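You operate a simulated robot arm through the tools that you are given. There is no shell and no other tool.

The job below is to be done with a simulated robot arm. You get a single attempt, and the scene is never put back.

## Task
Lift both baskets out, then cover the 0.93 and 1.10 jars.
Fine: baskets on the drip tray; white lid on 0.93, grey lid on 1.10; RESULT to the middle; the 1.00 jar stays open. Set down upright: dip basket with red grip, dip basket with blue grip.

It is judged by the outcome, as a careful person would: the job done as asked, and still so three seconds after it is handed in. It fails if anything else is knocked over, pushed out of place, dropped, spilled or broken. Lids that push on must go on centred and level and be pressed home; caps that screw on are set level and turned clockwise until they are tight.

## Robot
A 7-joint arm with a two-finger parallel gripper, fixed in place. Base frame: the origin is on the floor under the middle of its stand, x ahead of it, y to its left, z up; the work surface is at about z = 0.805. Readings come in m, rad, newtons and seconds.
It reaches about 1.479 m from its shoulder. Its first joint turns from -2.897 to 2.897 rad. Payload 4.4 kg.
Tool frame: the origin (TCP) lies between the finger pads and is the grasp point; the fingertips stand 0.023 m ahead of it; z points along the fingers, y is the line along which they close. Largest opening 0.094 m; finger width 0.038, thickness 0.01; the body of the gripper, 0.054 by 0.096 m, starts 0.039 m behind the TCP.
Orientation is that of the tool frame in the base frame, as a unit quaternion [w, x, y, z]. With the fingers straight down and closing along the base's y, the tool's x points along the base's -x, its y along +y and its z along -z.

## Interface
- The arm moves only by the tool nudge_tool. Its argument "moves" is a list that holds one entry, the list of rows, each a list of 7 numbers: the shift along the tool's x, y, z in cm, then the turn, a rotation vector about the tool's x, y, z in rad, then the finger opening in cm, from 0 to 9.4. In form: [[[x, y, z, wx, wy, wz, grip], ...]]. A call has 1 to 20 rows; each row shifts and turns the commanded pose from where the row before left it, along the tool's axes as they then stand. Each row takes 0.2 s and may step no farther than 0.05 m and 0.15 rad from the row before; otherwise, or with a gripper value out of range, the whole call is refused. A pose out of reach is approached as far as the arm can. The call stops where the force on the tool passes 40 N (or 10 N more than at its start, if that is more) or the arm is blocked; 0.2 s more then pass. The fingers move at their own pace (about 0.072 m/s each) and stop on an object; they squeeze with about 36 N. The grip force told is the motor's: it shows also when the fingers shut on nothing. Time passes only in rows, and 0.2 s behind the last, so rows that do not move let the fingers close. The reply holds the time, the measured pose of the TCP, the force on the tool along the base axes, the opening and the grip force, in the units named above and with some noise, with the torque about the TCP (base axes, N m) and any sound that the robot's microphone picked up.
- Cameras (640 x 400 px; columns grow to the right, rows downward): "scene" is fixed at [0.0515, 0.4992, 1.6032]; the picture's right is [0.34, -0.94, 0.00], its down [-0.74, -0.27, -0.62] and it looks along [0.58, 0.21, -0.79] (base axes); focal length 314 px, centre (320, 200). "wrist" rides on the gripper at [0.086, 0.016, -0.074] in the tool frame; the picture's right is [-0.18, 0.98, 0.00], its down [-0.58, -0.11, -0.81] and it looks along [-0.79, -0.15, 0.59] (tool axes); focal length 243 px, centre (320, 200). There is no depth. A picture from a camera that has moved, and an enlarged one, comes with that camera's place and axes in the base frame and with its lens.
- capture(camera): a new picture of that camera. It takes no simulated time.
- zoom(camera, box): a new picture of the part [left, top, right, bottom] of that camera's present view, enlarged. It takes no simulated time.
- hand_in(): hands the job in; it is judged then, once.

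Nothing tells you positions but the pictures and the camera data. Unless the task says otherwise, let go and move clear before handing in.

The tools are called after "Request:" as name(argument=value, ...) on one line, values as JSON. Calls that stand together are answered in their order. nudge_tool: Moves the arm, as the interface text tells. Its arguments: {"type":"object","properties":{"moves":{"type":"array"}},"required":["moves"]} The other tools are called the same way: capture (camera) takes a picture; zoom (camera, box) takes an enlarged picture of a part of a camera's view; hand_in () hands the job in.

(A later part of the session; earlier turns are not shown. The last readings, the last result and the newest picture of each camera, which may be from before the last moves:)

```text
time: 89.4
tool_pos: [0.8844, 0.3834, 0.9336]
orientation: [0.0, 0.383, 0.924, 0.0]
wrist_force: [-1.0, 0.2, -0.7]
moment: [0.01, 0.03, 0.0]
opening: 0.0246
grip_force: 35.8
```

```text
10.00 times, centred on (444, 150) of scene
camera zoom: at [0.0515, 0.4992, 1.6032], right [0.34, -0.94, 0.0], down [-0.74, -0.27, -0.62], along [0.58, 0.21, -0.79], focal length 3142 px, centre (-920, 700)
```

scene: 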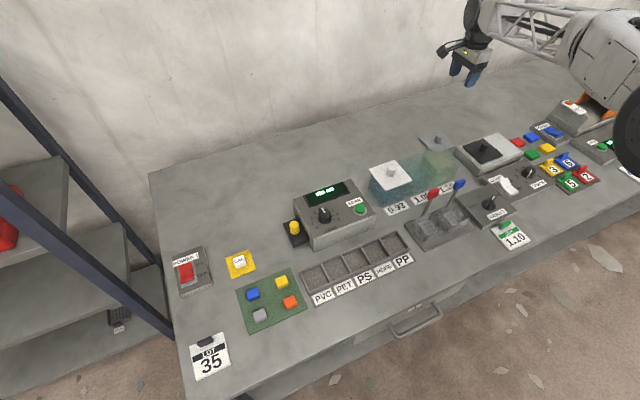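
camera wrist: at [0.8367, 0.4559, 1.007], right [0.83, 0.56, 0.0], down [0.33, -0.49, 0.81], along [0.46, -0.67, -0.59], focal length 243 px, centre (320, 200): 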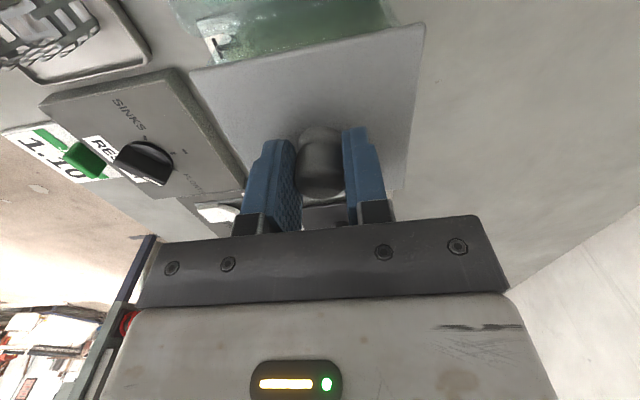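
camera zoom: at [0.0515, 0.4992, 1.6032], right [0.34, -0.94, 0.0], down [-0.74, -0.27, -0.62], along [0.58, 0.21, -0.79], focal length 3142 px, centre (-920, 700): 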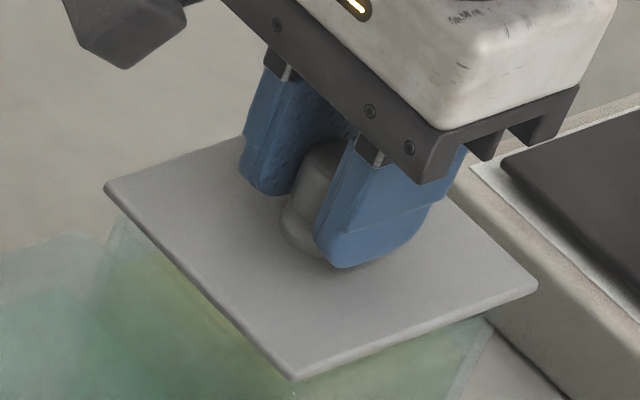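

Request:
zoom(camera="scene", box=[448, 152, 472, 167])

Request:
zoom(camera="scene", box=[416, 143, 440, 158])

Request:
zoom(camera="scene", box=[430, 160, 454, 175])

```text
16.00 times, centred on (460, 160) of scene
camera zoom: at [0.0515, 0.4992, 1.6032], right [0.34, -0.94, 0.0], down [-0.74, -0.27, -0.62], along [0.58, 0.21, -0.79], focal length 5026 px, centre (-1920, 848)
```

zoom: 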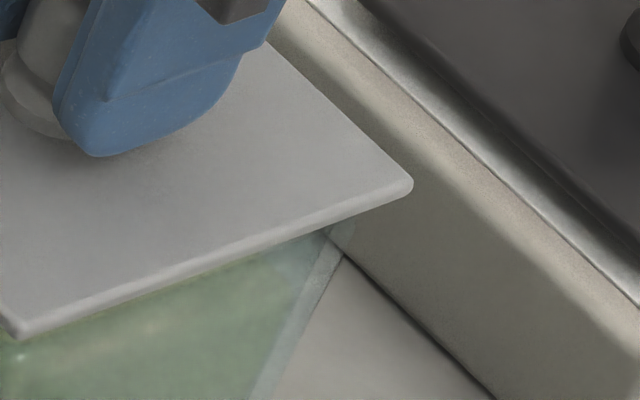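

```text
16.00 times, centred on (428, 150) of scene
camera zoom: at [0.0515, 0.4992, 1.6032], right [0.34, -0.94, 0.0], down [-0.74, -0.27, -0.62], along [0.58, 0.21, -0.79], focal length 5026 px, centre (-1408, 992)
```

zoom: 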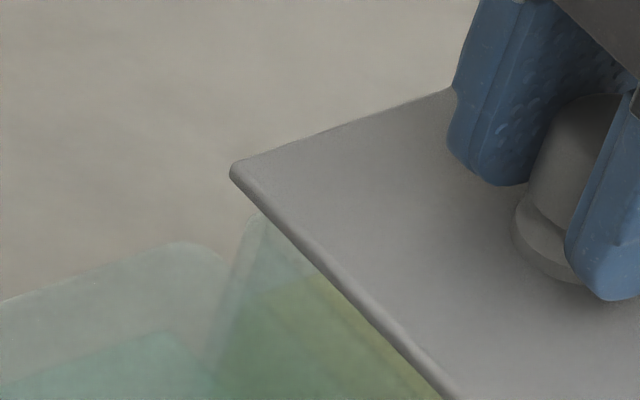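

```text
16.00 times, centred on (442, 168) of scene
camera zoom: at [0.0515, 0.4992, 1.6032], right [0.34, -0.94, 0.0], down [-0.74, -0.27, -0.62], along [0.58, 0.21, -0.79], focal length 5026 px, centre (-1632, 720)
```

zoom: 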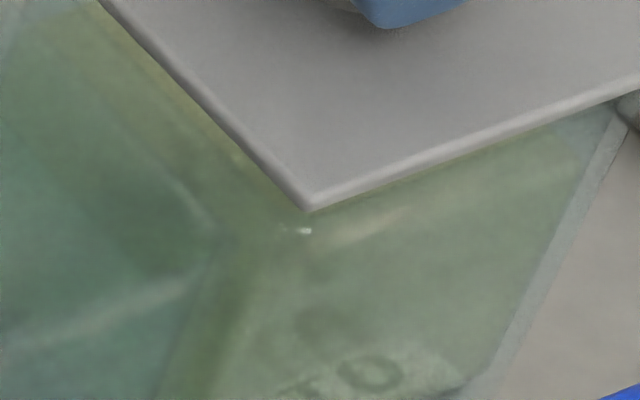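

The jar is about 2 mm further forward and 1 mm left of the lid. I'll correct that and look again.

Request:
nudge_tool(moves=[[[0.1, -0.2, 0, 0, 0, 0, 0], [0, 0, 0.3, 0, 0, 0, 0], [0, 0, 0, 0, 0, 0, 0]]])

Request:
zoom(camera="wrist", box=[180, 30, 260, 80])

Request:
zoom(camera="wrist", box=[365, 0, 445, 50])

```text
time: 90.2
tool_pos: [0.8826, 0.3815, 0.9303]
orientation: [0.0, 0.383, 0.924, 0.0]
wrist_force: [0.2, -0.3, -0.2]
moment: [0.01, 0.02, 0.0]
opening: 0.0248
grip_force: 35.9
```

```text
8.00 times, centred on (220, 55) of wrist
camera zoom: at [0.8337, 0.4548, 1.0034], right [0.83, 0.56, 0.0], down [0.33, -0.49, 0.81], along [0.46, -0.67, -0.59], focal length 1941 px, centre (1120, 1360)
```

zoom: 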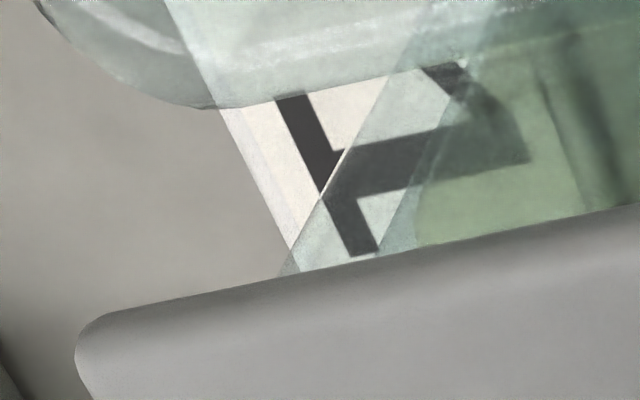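

```text
8.00 times, centred on (405, 25) of wrist
camera zoom: at [0.8337, 0.4548, 1.0034], right [0.83, 0.56, 0.0], down [0.33, -0.49, 0.81], along [0.46, -0.67, -0.59], focal length 1941 px, centre (-360, 1600)
```

zoom: 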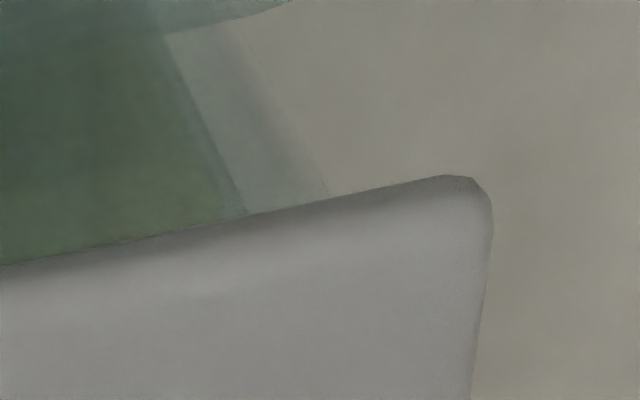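

Request:
nudge_tool(moves=[[[0, 0.07, 0, 0, 0, 0, 0], [0, 0, 0.1, 0, 0, 0, 0], [0, 0, 0.1, 0, 0, 0, 0], [0, 0, 0, 0, 0, 0, 0]]])

Request:
nudge_tool(moves=[[[0, 0, 0.1, 0, 0, 0, 0], [0, 0, 0, 0, 0, 0, 0]]])

Request:
nudge_tool(moves=[[[0, 0, 0.1, 0, 0, 0, 0], [0, 0, 0, 0, 0, 0, 0]]])

```text
time: 91.2
tool_pos: [0.882, 0.3822, 0.9284]
orientation: [0.0, 0.384, 0.924, 0.0]
wrist_force: [0.1, -0.4, -1.4]
moment: [-0.02, -0.03, -0.02]
opening: 0.0246
grip_force: 35.7
```

```text
time: 91.8
tool_pos: [0.8823, 0.3822, 0.9269]
orientation: [0.0, 0.383, 0.924, 0.0]
wrist_force: [-0.6, -0.4, 0.3]
moment: [0.0, -0.02, -0.01]
opening: 0.0246
grip_force: 35.6
```

```text
time: 92.4
tool_pos: [0.8828, 0.3821, 0.9269]
orientation: [-0.001, 0.383, 0.924, 0.0]
wrist_force: [-0.4, 0.1, 0.2]
moment: [-0.02, 0.05, 0.01]
opening: 0.0249
grip_force: 35.9
```

Request:
nudge_tool(moves=[[[0, 0, 0.1, 0, 0, 0, 0], [0, 0, 0, 0, 0, 0, 0]]])

Request:
nudge_tool(moves=[[[0, 0, 0.08, 0, 0, 0, 0], [0, 0, 0, 0, 0, 0, 0]]])

```text
time: 93.0
tool_pos: [0.8817, 0.382, 0.9268]
orientation: [0.0, 0.383, 0.924, 0.001]
wrist_force: [-3.5, 2.2, 15.7]
moment: [-0.22, 0.33, -0.01]
opening: 0.0246
grip_force: 36.0
```

```text
time: 93.6
tool_pos: [0.8823, 0.383, 0.9269]
orientation: [0.001, 0.382, 0.924, 0.0]
wrist_force: [-5.6, 0.5, 32.3]
moment: [-0.32, 0.31, -0.07]
opening: 0.0248
grip_force: 36.0
```

Request:
nudge_tool(moves=[[[0, 0, 0.03, 0, 0, 0, 0], [0, 0, 0, 0, 0, 0, 0]]])

Request:
nudge_tool(moves=[[[0, 0, -0.1, 0, 0, 0, 0], [0, 0, 0, 0, 0, 0, 0]]])

Request:
zoom(camera="scene", box=[416, 135, 480, 175])

Request:
zoom(camera="wrist", box=[180, 0, 436, 160])

```text
time: 94.2
tool_pos: [0.8825, 0.3826, 0.9246]
orientation: [0.001, 0.382, 0.924, 0.001]
wrist_force: [-1.4, 1.5, 32.4]
moment: [-0.34, 0.26, 0.05]
opening: 0.0247
grip_force: 36.4
```

```text
time: 94.8
tool_pos: [0.8831, 0.3821, 0.9244]
orientation: [0.001, 0.383, 0.924, 0.0]
wrist_force: [5.9, 4.3, 20.4]
moment: [0.2, -0.43, 0.01]
opening: 0.025
grip_force: 36.3
```

```text
10.00 times, centred on (448, 155) of scene
camera zoom: at [0.0515, 0.4992, 1.6032], right [0.34, -0.94, 0.0], down [-0.74, -0.27, -0.62], along [0.58, 0.21, -0.79], focal length 3142 px, centre (-960, 650)
```

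zoom: 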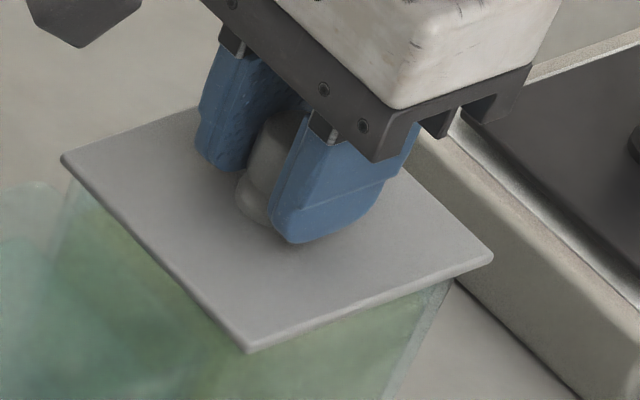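

```text
2.50 times, centred on (308, 80) of wrist
camera zoom: at [0.8345, 0.4546, 0.9983], right [0.83, 0.56, 0.0], down [0.33, -0.49, 0.81], along [0.46, -0.67, -0.59], focal length 606 px, centre (350, 500)
```

zoom: 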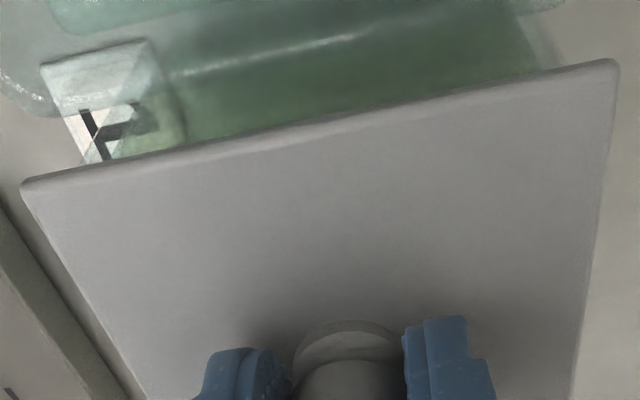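

Request:
nudge_tool(moves=[[[0, 0, -0.1, 0, 0, 0, 0], [0, 0, -0.05, 0, 0, 0, 0], [0, 0, 0, 0, 0, 0, 0]]])

```text
time: 95.6
tool_pos: [0.8817, 0.3818, 0.9244]
orientation: [-0.001, 0.383, 0.924, -0.001]
wrist_force: [-1.4, 0.2, -0.7]
moment: [-0.03, -0.01, 0.02]
opening: 0.0247
grip_force: 35.4
```

Request:
nudge_tool(moves=[[[0, 0, 0, 0, 0, 0, 3.0], [0, 0, 0, 0, 0, 0, 4.0], [0, 0, 0, 0, 0, 0, 5.5], [0, 0, 0, 0, 0, 0, 5.5]]])

Request:
zoom(camera="scene", box=[416, 135, 480, 175])

Request:
capture(camera="wrist")

```text
time: 96.6
tool_pos: [0.8831, 0.3826, 0.9262]
orientation: [0.0, 0.383, 0.924, 0.0]
wrist_force: [-0.4, -0.4, -0.1]
moment: [0.0, 0.0, 0.01]
opening: 0.0551
grip_force: 0.2
```

```text
10.00 times, centred on (448, 155) of scene
camera zoom: at [0.0515, 0.4992, 1.6032], right [0.34, -0.94, 0.0], down [-0.74, -0.27, -0.62], along [0.58, 0.21, -0.79], focal length 3142 px, centre (-960, 650)
```

zoom: 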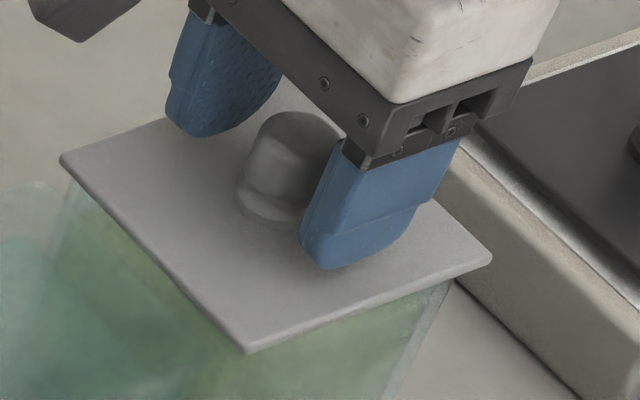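

```text
taken
camera wrist: at [0.8346, 0.4552, 1.0002], right [0.83, 0.56, 0.0], down [0.33, -0.49, 0.81], along [0.46, -0.67, -0.59], focal length 243 px, centre (320, 200)
```

wrist: 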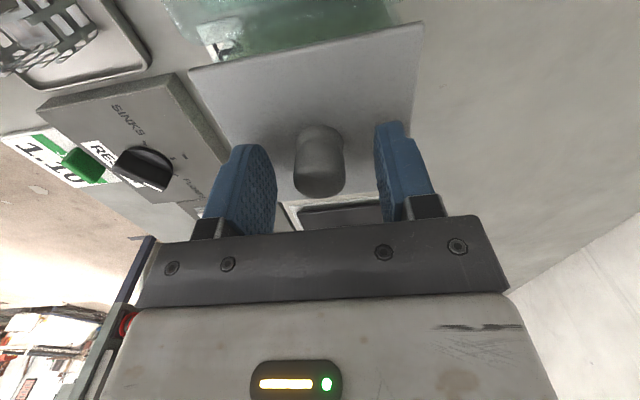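

Released. I'll do the same low side check on the grey lid from behind the jars.

Request:
nudge_tool(moves=[[[0, 0, -1.0, 0, 0, 0, 5.5], [0, 0, -2.5, 0, 0, 0, 5.5], [0, 0, -4.0, 0, 0, 0, 5.5], [0.9, 3.4, 0, 0, 0, 0, 3], [0.9, 3.4, 0, 0, 0, 0, 1], [0.9, 3.4, 0, 0, 0, 0, 1], [0.9, 3.4, 0, 0, 0, 0, 1], [0, 0, 3.5, 0, 0, 0, 1], [0, 0, 3.5, 0, 0, 0, 1], [0, 0, 2.5, 0, 0, 0, 1], [0, 0, 0, 0, -0.15, 0, 1], [0, 0, 0, 0, -0.15, 0, 1], [0, 0, 0, 0, -0.1, 0, 1], [0, 0, 0, 0, 0, 0, 1]]])

Request:
capture(camera="wrist")

Request:
zoom(camera="wrist", box=[0, 60, 240, 210])

Request:
zoom(camera="scene", box=[356, 125, 484, 205])

```text
time: 99.6
tool_pos: [0.9541, 0.5025, 0.9067]
orientation: [0.184, 0.375, 0.906, -0.077]
wrist_force: [0.5, -0.4, 0.2]
moment: [-0.02, -0.01, -0.02]
opening: 0.01
grip_force: 0.1
```

```text
taken
camera wrist: at [0.8899, 0.5919, 0.9411], right [0.81, 0.58, 0.07], down [0.08, -0.23, 0.97], along [0.57, -0.78, -0.24], focal length 243 px, centre (320, 200)
```

wrist: 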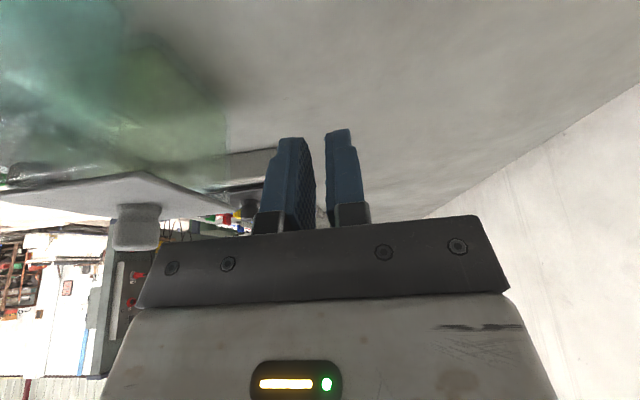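

```text
2.67 times, centred on (120, 135) of wrist
camera zoom: at [0.8899, 0.5919, 0.9411], right [0.81, 0.58, 0.07], down [0.08, -0.23, 0.97], along [0.57, -0.78, -0.24], focal length 647 px, centre (853, 373)
```

zoom: 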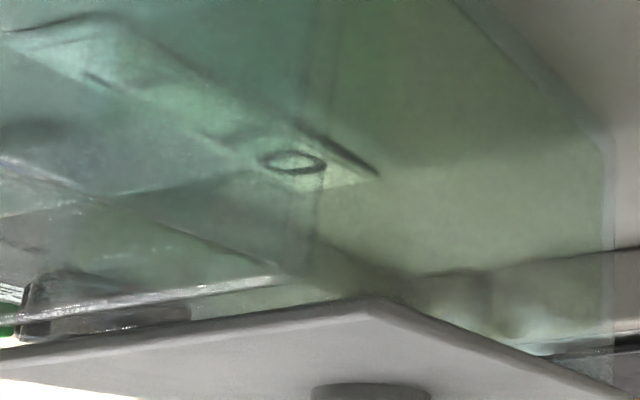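

```text
5.00 times, centred on (420, 165) of scene
camera zoom: at [0.0515, 0.4992, 1.6032], right [0.34, -0.94, 0.0], down [-0.74, -0.27, -0.62], along [0.58, 0.21, -0.79], focal length 1571 px, centre (-180, 375)
```

zoom: 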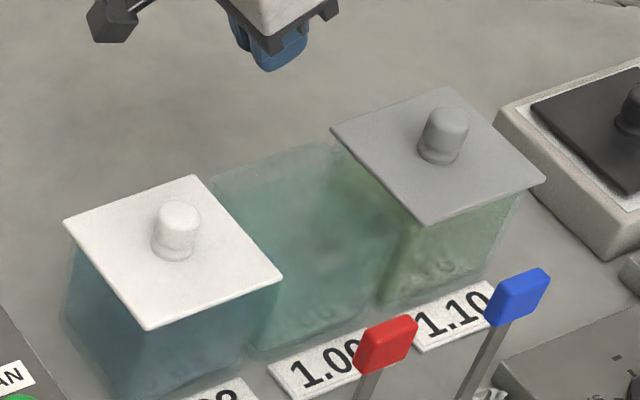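

Request:
zoom(camera="wrist", box=[190, 175, 254, 215])

Request:
zoom(camera="wrist", box=[120, 155, 200, 205])

Request:
zoom(camera="wrist", box=[0, 140, 128, 220])

```text
10.00 times, centred on (222, 195) of wrist
camera zoom: at [0.8899, 0.5919, 0.9411], right [0.81, 0.58, 0.07], down [0.08, -0.23, 0.97], along [0.57, -0.78, -0.24], focal length 2426 px, centre (1300, 250)
```

zoom: 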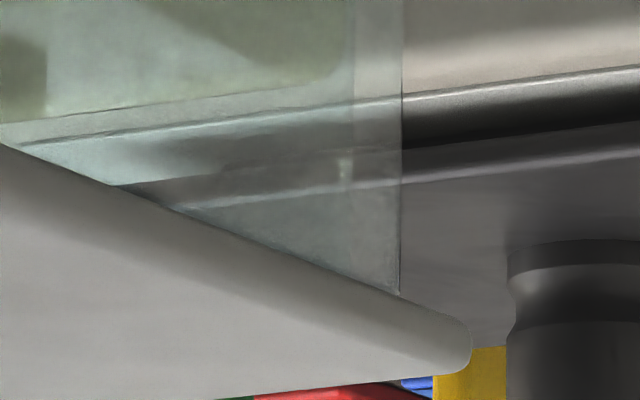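

```text
8.00 times, centred on (160, 180) of wrist
camera zoom: at [0.8899, 0.5919, 0.9411], right [0.81, 0.58, 0.07], down [0.08, -0.23, 0.97], along [0.57, -0.78, -0.24], focal length 1941 px, centre (1600, 360)
```

zoom: 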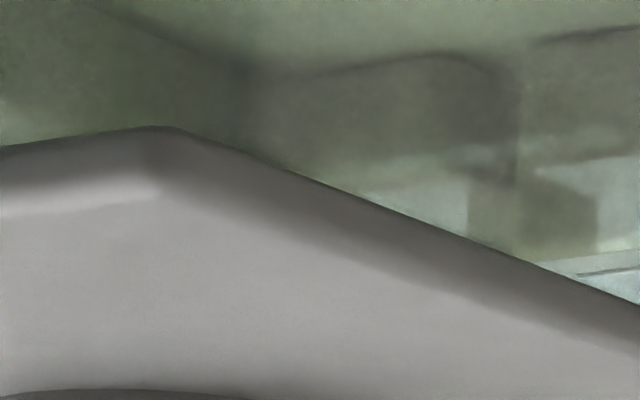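

```text
5.00 times, centred on (64, 180) of wrist
camera zoom: at [0.8899, 0.5919, 0.9411], right [0.81, 0.58, 0.07], down [0.08, -0.23, 0.97], along [0.57, -0.78, -0.24], focal length 1213 px, centre (1600, 300)
```

zoom: 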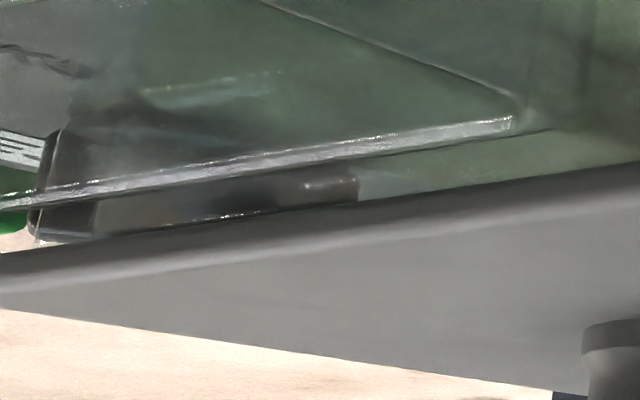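

The jar glass runs right up to the underside of the grey lid with no gap, so it is seated and level like the white one. The RESULT knob is next, so I'll back away, turn the tool and look at it up close.

Request:
nudge_tool(moves=[[[0, 0, 0, 0, 0.15, 0, 1], [0, 0, 0, 0, 0.15, 0, 1], [0, 0, 0, 0, 0.1, 0, 1], [0, 0, -4.5, 0, 0, 0, 2], [0, 0, -4.5, 0, 0, 0, 3], [0, 0, -4.5, 0, 0, 0, 4], [0, 0, -4.5, 0, 0, 0, 5], [0, 0, 0, 0, 0, -0.1428, 5], [0, 0, 0, 0, 0, -0.1428, 5], [0, 0, 0, 0, 0, -0.1428, 5], [0, 0, 0, 0, 0, -0.1428, 5], [0, 0, 0, 0, 0, -0.1428, 5], [0, 0, 0, 0, 0, -0.1428, 5], [0, 0, 0, 0, 0, -0.1428, 5], [0, 0, 0, 0, 0, -0.1428, 5], [0, 0, 0, 0, 0, -0.1428, 5], [0, 0, 0, 0, 0, -0.1428, 5], [0, 0, 0, 0, 0, -0.1428, 5], [0, 0, 0, 0, 0, 0, 5]]])

Request:
nudge_tool(moves=[[[4.3, -0.8, 0, 0, 0, 0, 5], [4.3, -0.8, 0, 0, 0, 0, 5], [4.3, -0.8, 0, 0, 0, 0, 5], [4.3, -0.8, 0, 0, 0, 0, 5], [4.3, -0.8, 0, 0, 0, 0, 5], [4.3, -0.8, 0, 0, 0, 0, 5], [4.3, -0.8, 0, 0, 0, 0, 5], [4.3, -0.8, 0, 0, 0, 0, 5], [4.3, -0.8, 0, 0, 0, 0, 5], [4.3, -0.8, 0, 0, 0, 0, 5], [0, 0, 4.5, 0, 0, 0, 5], [0, 0, 4.5, 0, 0, 0, 5], [0, 0, 0, 0, 0, 0, 5]]])

Request:
capture(camera="wrist")

Request:
capture(camera="scene")

```text
time: 103.6
tool_pos: [0.9539, 0.5039, 1.0865]
orientation: [0.001, -0.383, 0.924, 0.0]
wrist_force: [0.2, -0.1, 0.6]
moment: [0.04, 0.02, 0.01]
opening: 0.05
grip_force: 0.0
```

```text
time: 106.4
tool_pos: [0.7034, 0.1437, 0.9939]
orientation: [0.0, -0.382, 0.924, -0.001]
wrist_force: [0.2, 0.1, -0.1]
moment: [0.01, 0.02, -0.01]
opening: 0.0499
grip_force: 0.0
```

```text
taken
camera wrist: at [0.6327, 0.0937, 1.0677], right [-0.56, 0.83, 0.0], down [0.49, 0.33, 0.81], along [0.67, 0.46, -0.59], focal length 243 px, centre (320, 200)
```

wrist: 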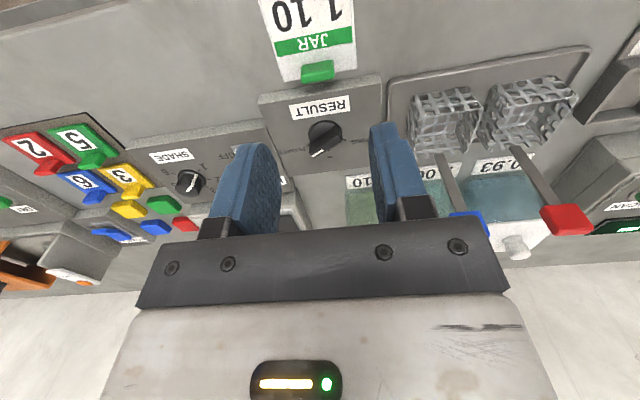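

```text
taken
```

scene: 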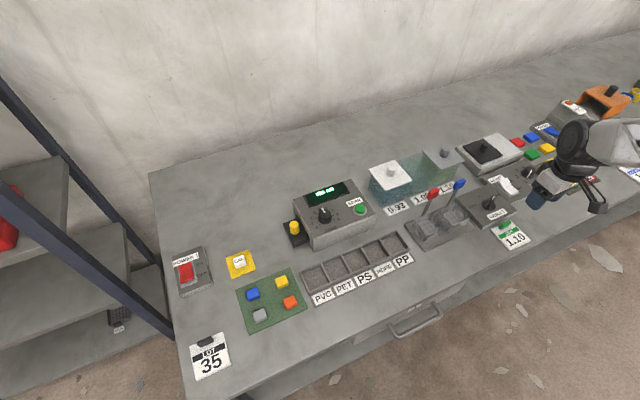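

Request:
zoom(camera="wrist", box=[260, 80, 388, 170])

Request:
zoom(camera="scene", box=[460, 180, 524, 220])

Request:
zoom(camera="scene", box=[356, 130, 476, 205])

```text
4.44 times, centred on (324, 125) of wrist
camera zoom: at [0.6327, 0.0937, 1.0677], right [-0.56, 0.83, 0.0], down [0.49, 0.33, 0.81], along [0.67, 0.46, -0.59], focal length 1078 px, centre (302, 533)
```

zoom: 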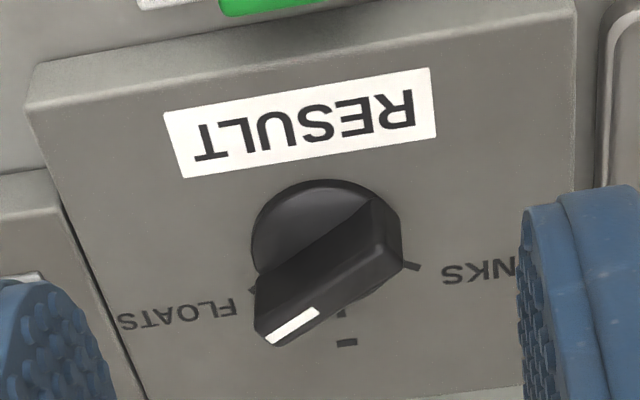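

```text
10.00 times, centred on (492, 200) of scene
camera zoom: at [0.0515, 0.4992, 1.6032], right [0.34, -0.94, 0.0], down [-0.74, -0.27, -0.62], along [0.58, 0.21, -0.79], focal length 3142 px, centre (-1400, 200)
```

zoom: 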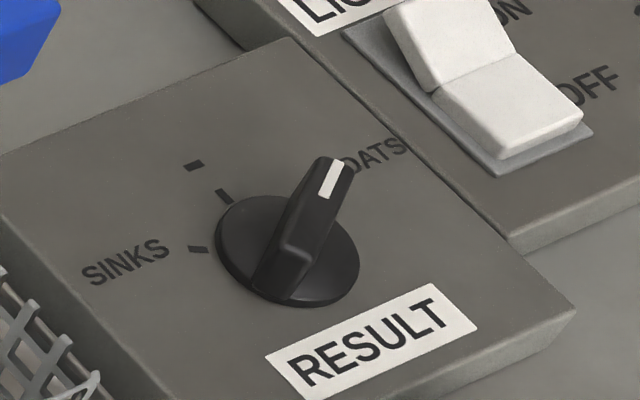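

```text
5.33 times, centred on (416, 168) of scene
camera zoom: at [0.0515, 0.4992, 1.6032], right [0.34, -0.94, 0.0], down [-0.74, -0.27, -0.62], along [0.58, 0.21, -0.79], focal length 1676 px, centre (-192, 373)
```

zoom: 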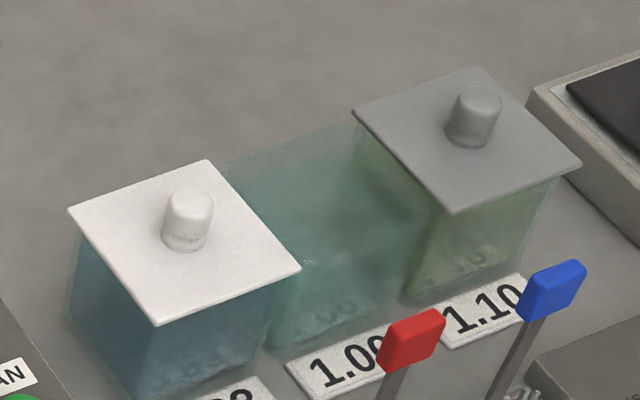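

Both lids look good in the scene view. The RESULT pointer is at FLOATS, about 60° clockwise of the middle tick, which points straight back. The knob centre is near d≈0.409, e≈0.703. I'll turn the fingers to straddle its ridge and hover over it.

Request:
nudge_tool(moves=[[[-3.5, -0.44, 0, 0, 0, 0, 5], [-3.5, -0.44, 0, 0, 0, 0, 5], [-3.5, -0.44, 0, 0, 0, 0, 5], [0, 0, 0, 0, 0, 0.1496, 5], [0, 0, 0, 0, 0, 0.1496, 5], [0, 0, 0, 0, 0, 0.1496, 5], [0, 0, 0, 0, 0, 0.1496, 5], [0, 0, 0, 0, 0, 0.1496, 5], [0, 0, 0, 0, 0, 0.1496, 5], [0, 0, 0, 0, 0, 0.1496, 5], [0, 0, 2.5, 0, 0, 0, 5], [0, 0, 2.5, 0, 0, 0, 5], [0, 0, 0, 0, 0, 0, 5]]])

Request:
capture(camera="wrist")

Request:
zoom(camera="wrist", box=[240, 0, 400, 125])

Request:
zoom(camera="scene", box=[430, 150, 558, 230])

```text
time: 109.2
tool_pos: [0.7905, 0.2093, 0.9474]
orientation: [0.001, 0.131, 0.991, 0.0]
wrist_force: [-0.3, 0.3, 0.0]
moment: [-0.01, -0.01, -0.02]
opening: 0.0503
grip_force: 0.1
```

```text
taken
camera wrist: at [0.7115, 0.2472, 1.0204], right [0.43, 0.9, 0.0], down [0.53, -0.26, 0.81], along [0.73, -0.35, -0.59], focal length 243 px, centre (320, 200)
```

wrist: 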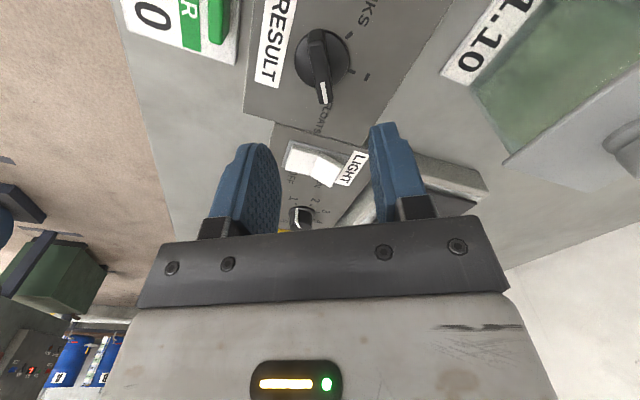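

```text
3.20 times, centred on (320, 62) of wrist
camera zoom: at [0.7115, 0.2472, 1.0204], right [0.43, 0.9, 0.0], down [0.53, -0.26, 0.81], along [0.73, -0.35, -0.59], focal length 776 px, centre (320, 640)
```

zoom: 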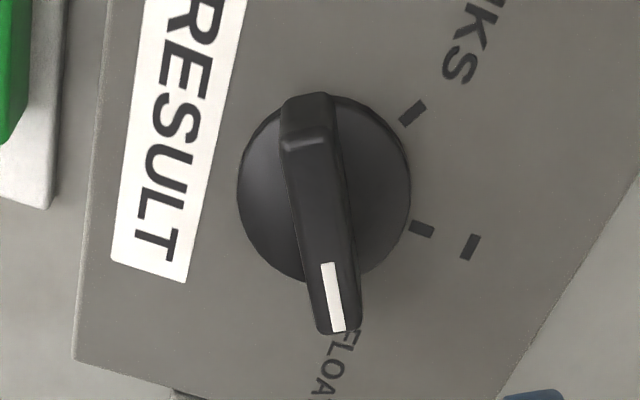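

```text
5.00 times, centred on (494, 190) of scene
camera zoom: at [0.0515, 0.4992, 1.6032], right [0.34, -0.94, 0.0], down [-0.74, -0.27, -0.62], along [0.58, 0.21, -0.79], focal length 1571 px, centre (-550, 250)
```

zoom: 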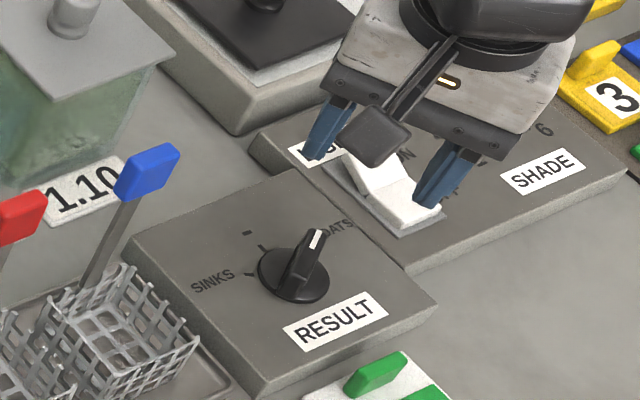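

The ridge is within about 2° of the finger direction and about 3 mm off centre. I'll shift, come closer and re-check before closing.

Request:
nudge_tool(moves=[[[0.2, 0.1, 2.5, 0, 0, 0, 4.5], [0, 0, 2.0, 0, 0, 0, 4.5], [0, 0, 0, 0, 0, 0, 4.5]]])

Request:
capture(camera="wrist")

Request:
zoom(camera="wrist", box=[240, 30, 400, 155])

```text
time: 110.0
tool_pos: [0.7895, 0.2106, 0.9035]
orientation: [0.0, 0.131, 0.991, 0.0]
wrist_force: [0.8, 0.5, -0.7]
moment: [-0.01, 0.01, 0.0]
opening: 0.0452
grip_force: 0.1
```

```text
taken
camera wrist: at [0.7105, 0.2488, 0.976], right [0.43, 0.9, 0.0], down [0.53, -0.26, 0.81], along [0.73, -0.35, -0.59], focal length 243 px, centre (320, 200)
```

wrist: 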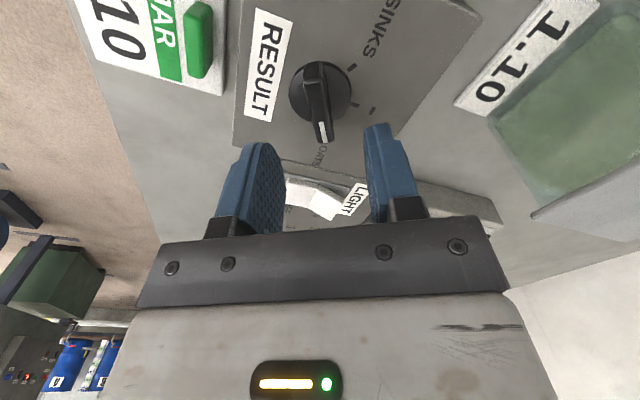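

```text
3.20 times, centred on (320, 92) of wrist
camera zoom: at [0.7105, 0.2488, 0.976], right [0.43, 0.9, 0.0], down [0.53, -0.26, 0.81], along [0.73, -0.35, -0.59], focal length 776 px, centre (320, 544)
```

zoom: 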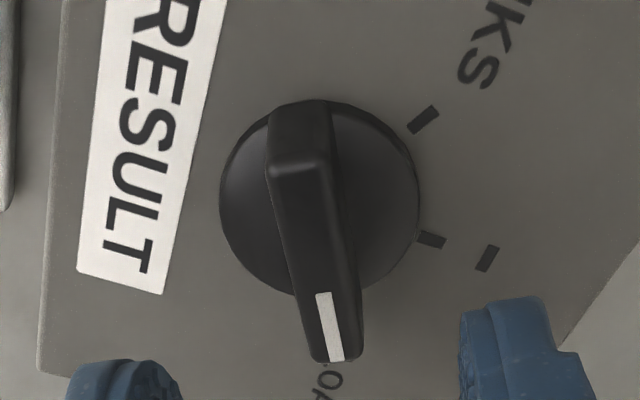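

Request:
nudge_tool(moves=[[[0, -0.05, 2.0, 0, 0, 0, 4.5], [0, 0, 1.0, 0, 0, 0, 4.5], [0, 0, 0, 0, 0, 0, 4.5]]])

Request:
capture(camera="wrist")

Request:
zoom(camera="wrist", box=[220, 50, 420, 200])

Request:
zoom(camera="scene", box=[450, 170, 530, 220])

```text
time: 110.8
tool_pos: [0.7878, 0.2088, 0.8703]
orientation: [0.0, 0.131, 0.991, 0.0]
wrist_force: [-0.3, -0.2, 0.4]
moment: [0.01, 0.02, -0.01]
opening: 0.0451
grip_force: 0.0
```

```text
taken
camera wrist: at [0.7098, 0.2481, 0.9445], right [0.43, 0.9, 0.0], down [0.53, -0.26, 0.81], along [0.73, -0.35, -0.59], focal length 243 px, centre (320, 200)
```

wrist: 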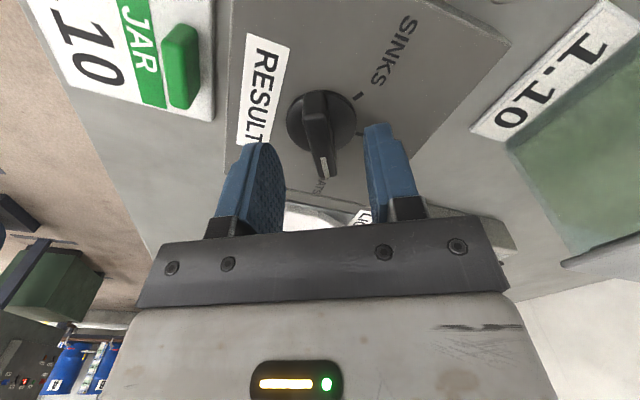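

```text
2.67 times, centred on (320, 125) of wrist
camera zoom: at [0.7098, 0.2481, 0.9445], right [0.43, 0.9, 0.0], down [0.53, -0.26, 0.81], along [0.73, -0.35, -0.59], focal length 647 px, centre (320, 400)
```

zoom: 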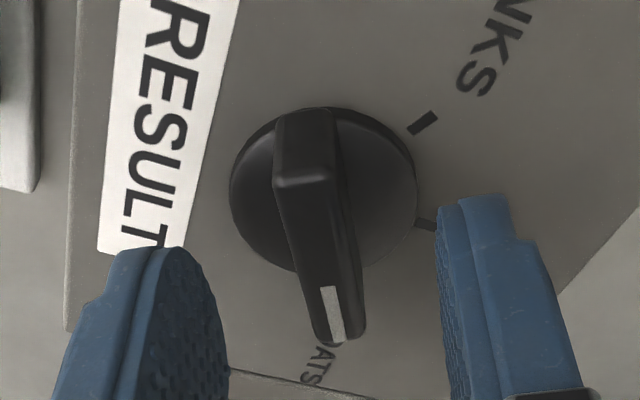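

```text
8.00 times, centred on (490, 195) of scene
camera zoom: at [0.0515, 0.4992, 1.6032], right [0.34, -0.94, 0.0], down [-0.74, -0.27, -0.62], along [0.58, 0.21, -0.79], focal length 2513 px, centre (-1040, 240)
```

zoom: 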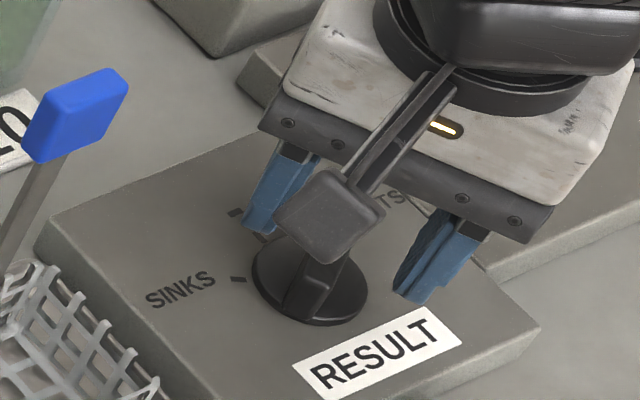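

Using parallax, the ridge top is at about z≈0.855, and the knob axis is 3 mm along x and 1.3 mm along y from the TCP. I'll centre on it, lower so the tips stay above the disc, and close.

Request:
nudge_tool(moves=[[[0.3, 0.13, 0, 0, 0, 0, 4.5], [0, 0, 0.7, 0, 0, 0, 4.0], [0, 0, 0.4, 0, 0, 0, 3.5], [0, 0, 0, 0, 0, 0, 3.5]]])

Request:
capture(camera="wrist")

Request:
zoom(camera="wrist", box=[220, 70, 420, 220])

```text
time: 111.8
tool_pos: [0.7858, 0.2122, 0.8612]
orientation: [0.001, 0.13, 0.991, 0.0]
wrist_force: [0.9, -0.1, 0.7]
moment: [-0.02, -0.02, 0.03]
opening: 0.0347
grip_force: 0.0
```

```text
taken
camera wrist: at [0.7071, 0.2497, 0.9346], right [0.43, 0.9, 0.0], down [0.53, -0.26, 0.81], along [0.73, -0.35, -0.59], focal length 243 px, centre (320, 200)
```

wrist: 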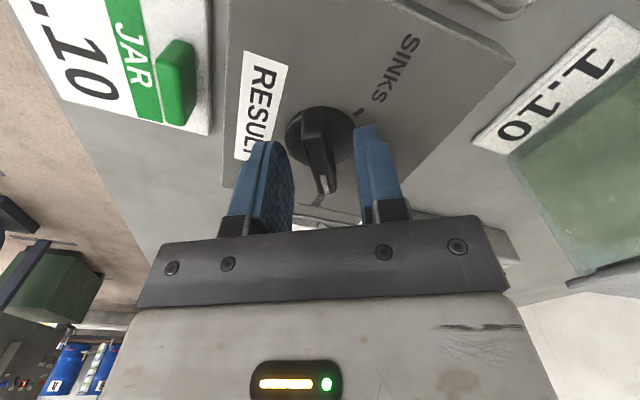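

```text
2.67 times, centred on (320, 145) of wrist
camera zoom: at [0.7071, 0.2497, 0.9346], right [0.43, 0.9, 0.0], down [0.53, -0.26, 0.81], along [0.73, -0.35, -0.59], focal length 647 px, centre (320, 347)
```

zoom: 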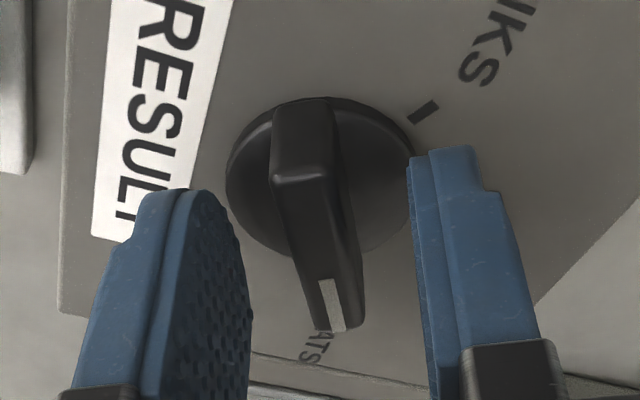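

Request:
nudge_tool(moves=[[[0.2, 0, 0, 0, 0, 0, 3.5], [0, 0, 0, 0, 0, 0, 2.4], [0, 0, 0, 0, 0, 0, 1.8], [0, 0, 0, 0, 0, 0, 1.4]]])

Request:
zoom(camera="wrist", box=[220, 70, 420, 220])

```text
time: 112.8
tool_pos: [0.7835, 0.2126, 0.8608]
orientation: [0.0, 0.13, 0.991, 0.0]
wrist_force: [-0.2, -0.3, 0.5]
moment: [-0.01, 0.02, -0.01]
opening: 0.014
grip_force: 0.0
```

```text
2.67 times, centred on (320, 145) of wrist
camera zoom: at [0.7051, 0.2503, 0.9345], right [0.43, 0.9, 0.0], down [0.53, -0.26, 0.81], along [0.73, -0.35, -0.59], focal length 647 px, centre (320, 347)
```

zoom: 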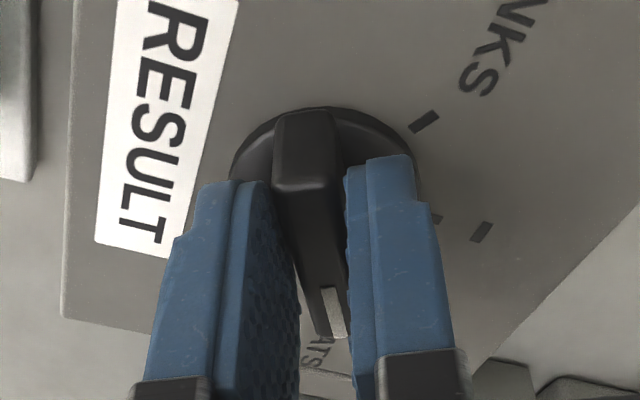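

Request:
nudge_tool(moves=[[[0, 0, 0, 0, 0, 0, 1.1], [0, 0, 0, 0, 0, 0, 0.8], [0, 0, 0, 0, 0, 0, 0.8]]])

Request:
zoom(camera="wrist", box=[220, 70, 420, 220])

Request:
zoom(camera="scene", box=[450, 170, 530, 220])

```text
time: 113.6
tool_pos: [0.7832, 0.2128, 0.861]
orientation: [0.0, 0.131, 0.991, 0.0]
wrist_force: [-4.5, -13.5, 3.1]
moment: [-0.23, 0.07, -0.1]
opening: 0.0121
grip_force: 44.9
```

```text
2.67 times, centred on (320, 145) of wrist
camera zoom: at [0.7051, 0.2499, 0.9345], right [0.43, 0.9, 0.0], down [0.53, -0.26, 0.81], along [0.73, -0.35, -0.59], focal length 647 px, centre (320, 347)
```

zoom: 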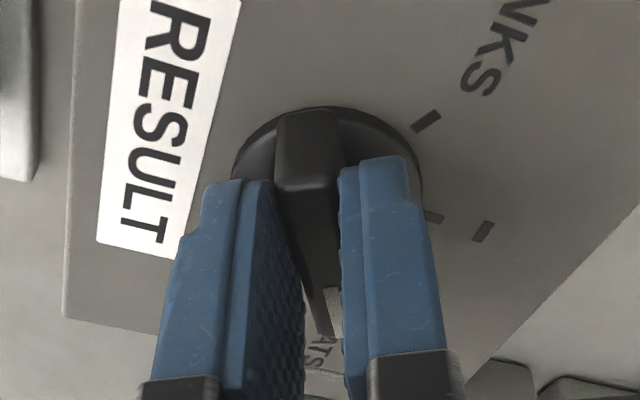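

```text
8.00 times, centred on (490, 195) of scene
camera zoom: at [0.0515, 0.4992, 1.6032], right [0.34, -0.94, 0.0], down [-0.74, -0.27, -0.62], along [0.58, 0.21, -0.79], focal length 2513 px, centre (-1040, 240)
```

zoom: 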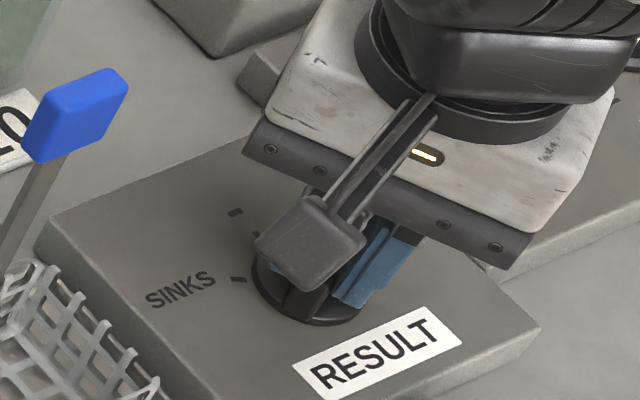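

Request:
nudge_tool(moves=[[[0, -0.08, 0, 0, 0, 0, 0.8], [0, 0, 0, 0, 0, 0, 0.8]]])

```text
time: 114.2
tool_pos: [0.783, 0.2108, 0.86]
orientation: [0.0, 0.131, 0.991, -0.001]
wrist_force: [8.7, 3.0, -7.3]
moment: [0.34, 0.96, 0.0]
opening: 0.012
grip_force: 45.0
```

Request:
nudge_tool(moves=[[[0, 0, 0, 0, 0, -0.08, 0.8], [0, 0, 0, 0, 0, -0.08, 0.8], [0, 0, 0, 0, 0, 0, 0.8]]])

Request:
zoom(camera="scene", box=[450, 170, 530, 220])

Request:
capture(camera="wrist")

```text
time: 115.0
tool_pos: [0.7834, 0.2099, 0.8615]
orientation: [0.0, 0.051, 0.999, 0.0]
wrist_force: [-6.4, -6.4, -5.2]
moment: [-0.23, -0.95, -0.03]
opening: 0.0119
grip_force: 45.1
```

```text
8.00 times, centred on (490, 195) of scene
camera zoom: at [0.0515, 0.4992, 1.6032], right [0.34, -0.94, 0.0], down [-0.74, -0.27, -0.62], along [0.58, 0.21, -0.79], focal length 2513 px, centre (-1040, 240)
```

zoom: 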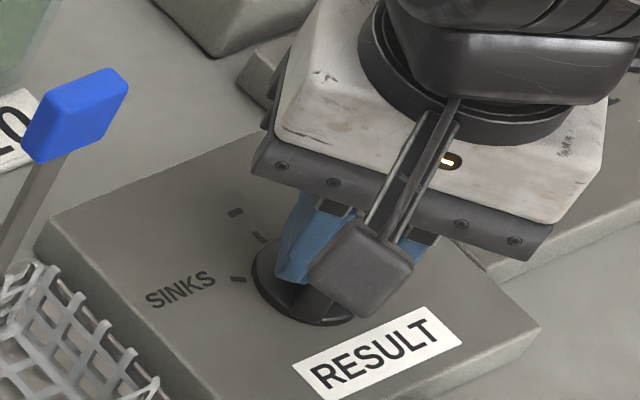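

```text
taken
camera wrist: at [0.6998, 0.2356, 0.9345], right [0.28, 0.96, 0.0], down [0.57, -0.17, 0.81], along [0.77, -0.23, -0.59], focal length 243 px, centre (320, 200)
```

wrist: 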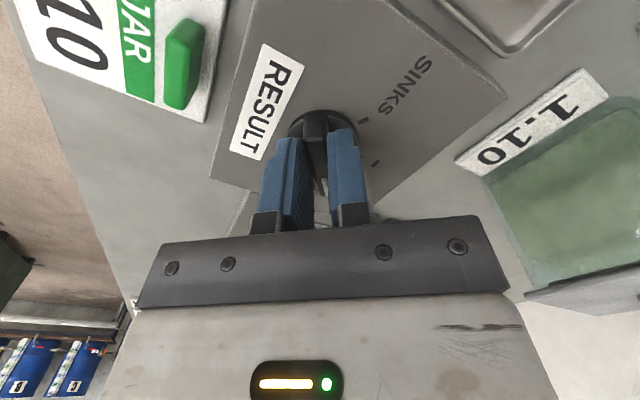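

The knob is turning with the fingers and the forces are modest. I'll continue the turn in steps.

Request:
nudge_tool(moves=[[[0, 0, 0, 0, 0, -0.1, 0.8], [0, 0, 0, 0, 0, -0.1, 0.8], [0, 0, 0, 0, 0, -0.1, 0.8], [0, 0, 0, 0, 0, -0.1, 0.8], [0, 0, 0, 0, 0, 0, 0.8]]])

Request:
capture(camera="wrist")

Request:
zoom(camera="scene", box=[450, 170, 530, 220])

```text
time: 115.7
tool_pos: [0.783, 0.2093, 0.86]
orientation: [-0.001, -0.067, 0.998, -0.001]
wrist_force: [-5.8, -12.1, 4.9]
moment: [-0.14, -0.44, -0.08]
opening: 0.0118
grip_force: 44.4
stopped in row 3: the force on the tool passed its limit at 43 N (the readings are from after the stop); the commanded pose is now the measured one
```

```text
taken
camera wrist: at [0.6964, 0.2138, 0.9345], right [0.05, 1.0, 0.0], down [0.59, -0.03, 0.81], along [0.8, -0.04, -0.59], focal length 243 px, centre (320, 200)
```

wrist: 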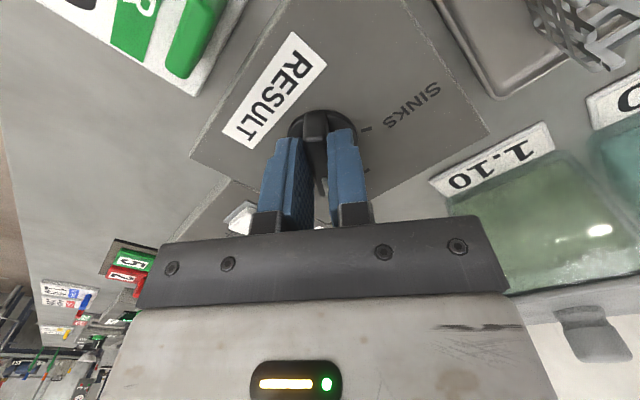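

```text
8.00 times, centred on (490, 195) of scene
camera zoom: at [0.0515, 0.4992, 1.6032], right [0.34, -0.94, 0.0], down [-0.74, -0.27, -0.62], along [0.58, 0.21, -0.79], focal length 2513 px, centre (-1040, 240)
```

zoom: 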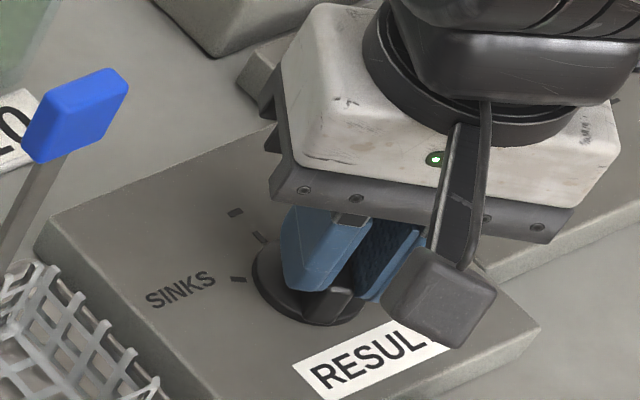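

The force limit tripped because my turning axis is slightly off the knob's axis. The panel hasn't moved, and the knob is about 23° along. I'll loosen the grip, re-centre and continue.

Request:
nudge_tool(moves=[[[0, 0, 0, 0, 0, 0, 1.6], [0, 0, 0, 0, 0, 0, 3.5], [0, 0, 0, 0, 0, 0, 3.5]]])

Request:
capture(camera="wrist")

Request:
zoom(camera="wrist", box=[220, 70, 420, 220])

```text
time: 116.5
tool_pos: [0.7825, 0.2099, 0.8608]
orientation: [-0.001, -0.066, 0.998, 0.0]
wrist_force: [0.1, -0.3, 0.2]
moment: [0.01, 0.02, -0.01]
opening: 0.0349
grip_force: 0.1
```

```text
taken
camera wrist: at [0.6964, 0.2142, 0.9344], right [0.05, 1.0, 0.0], down [0.59, -0.03, 0.81], along [0.8, -0.04, -0.59], focal length 243 px, centre (320, 200)
```

wrist: 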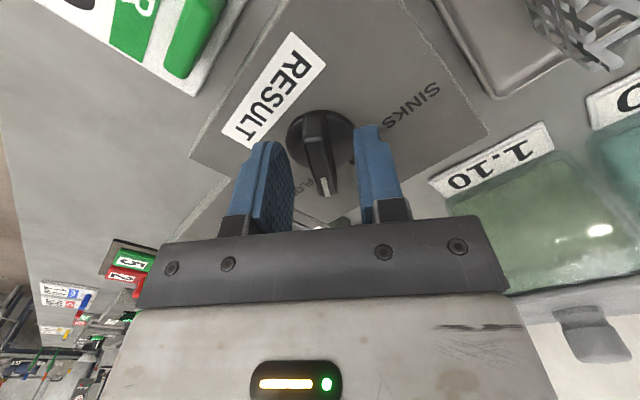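

```text
2.67 times, centred on (320, 145) of wrist
camera zoom: at [0.6964, 0.2142, 0.9344], right [0.05, 1.0, 0.0], down [0.59, -0.03, 0.81], along [0.8, -0.04, -0.59], focal length 647 px, centre (320, 347)
```

zoom: 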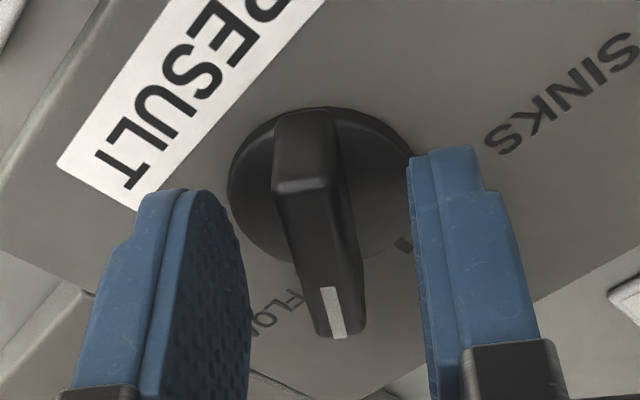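

The knob stays where it is left and turns freely. I'll turn it with the fingers only lightly embracing the ridge, so no side load builds up.

Request:
nudge_tool(moves=[[[0.15, 0, 0, 0, 0, 0, 3.0], [0, 0, 0, 0, 0, 0, 1.6], [0, 0, 0, 0, 0, 0, 1.5]]])

Request:
nudge_tool(moves=[[[0, 0, 0, 0, 0, -0.08, 1.5], [0, 0, 0, 0, 0, -0.08, 1.5], [0, 0, 0, 0, 0, -0.08, 1.5], [0, 0, 0, 0, 0, 0, 1.5]]])

Request:
zoom(camera="wrist", box=[220, 70, 420, 220])

```text
time: 117.3
tool_pos: [0.7821, 0.2104, 0.8613]
orientation: [-0.001, -0.066, 0.998, -0.001]
wrist_force: [-0.4, 0.0, -0.4]
moment: [-0.02, -0.01, 0.01]
opening: 0.0152
grip_force: 0.0
```

```text
time: 118.3
tool_pos: [0.7827, 0.2085, 0.8624]
orientation: [0.0, -0.186, 0.983, 0.0]
wrist_force: [1.1, -3.8, 1.7]
moment: [-0.04, -0.01, -0.02]
opening: 0.0168
grip_force: 1.8
```

```text
2.67 times, centred on (320, 145) of wrist
camera zoom: at [0.6968, 0.1929, 0.9346], right [-0.19, 0.98, 0.0], down [0.58, 0.11, 0.81], along [0.79, 0.15, -0.59], focal length 647 px, centre (320, 347)
```

zoom: 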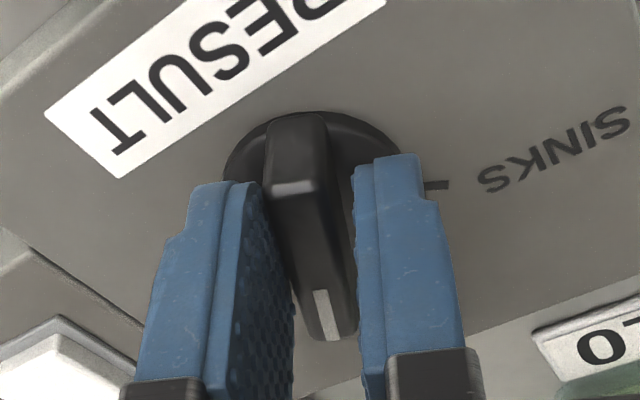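

Request:
nudge_tool(moves=[[[0, -0.05, 0, 0, 0, -0.08, 1.5], [0, 0, 0, 0, 0, -0.08, 1.5], [0, 0, 0, 0, 0, -0.08, 1.5], [0, 0, 0, 0, 0, 0, 1.5]]])

Request:
zoom(camera="wrist", box=[220, 70, 420, 220])

```text
time: 119.3
tool_pos: [0.7817, 0.208, 0.8615]
orientation: [-0.001, -0.302, 0.953, 0.0]
wrist_force: [2.4, -7.1, 2.7]
moment: [-0.14, -0.13, -0.08]
opening: 0.0182
grip_force: 3.9
```

```text
2.67 times, centred on (320, 145) of wrist
camera zoom: at [0.703, 0.1717, 0.9346], right [-0.42, 0.91, 0.0], down [0.54, 0.25, 0.81], along [0.73, 0.33, -0.59], focal length 647 px, centre (320, 347)
```

zoom: 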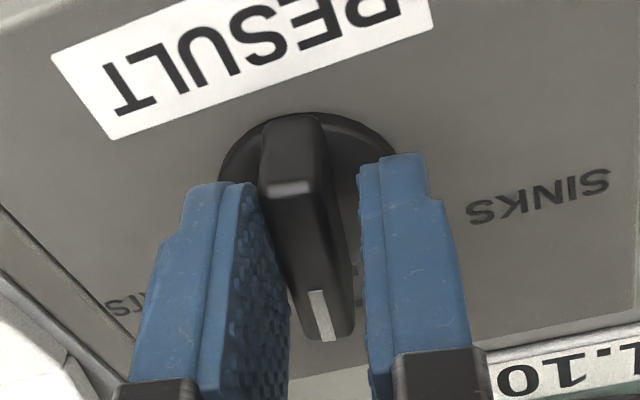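

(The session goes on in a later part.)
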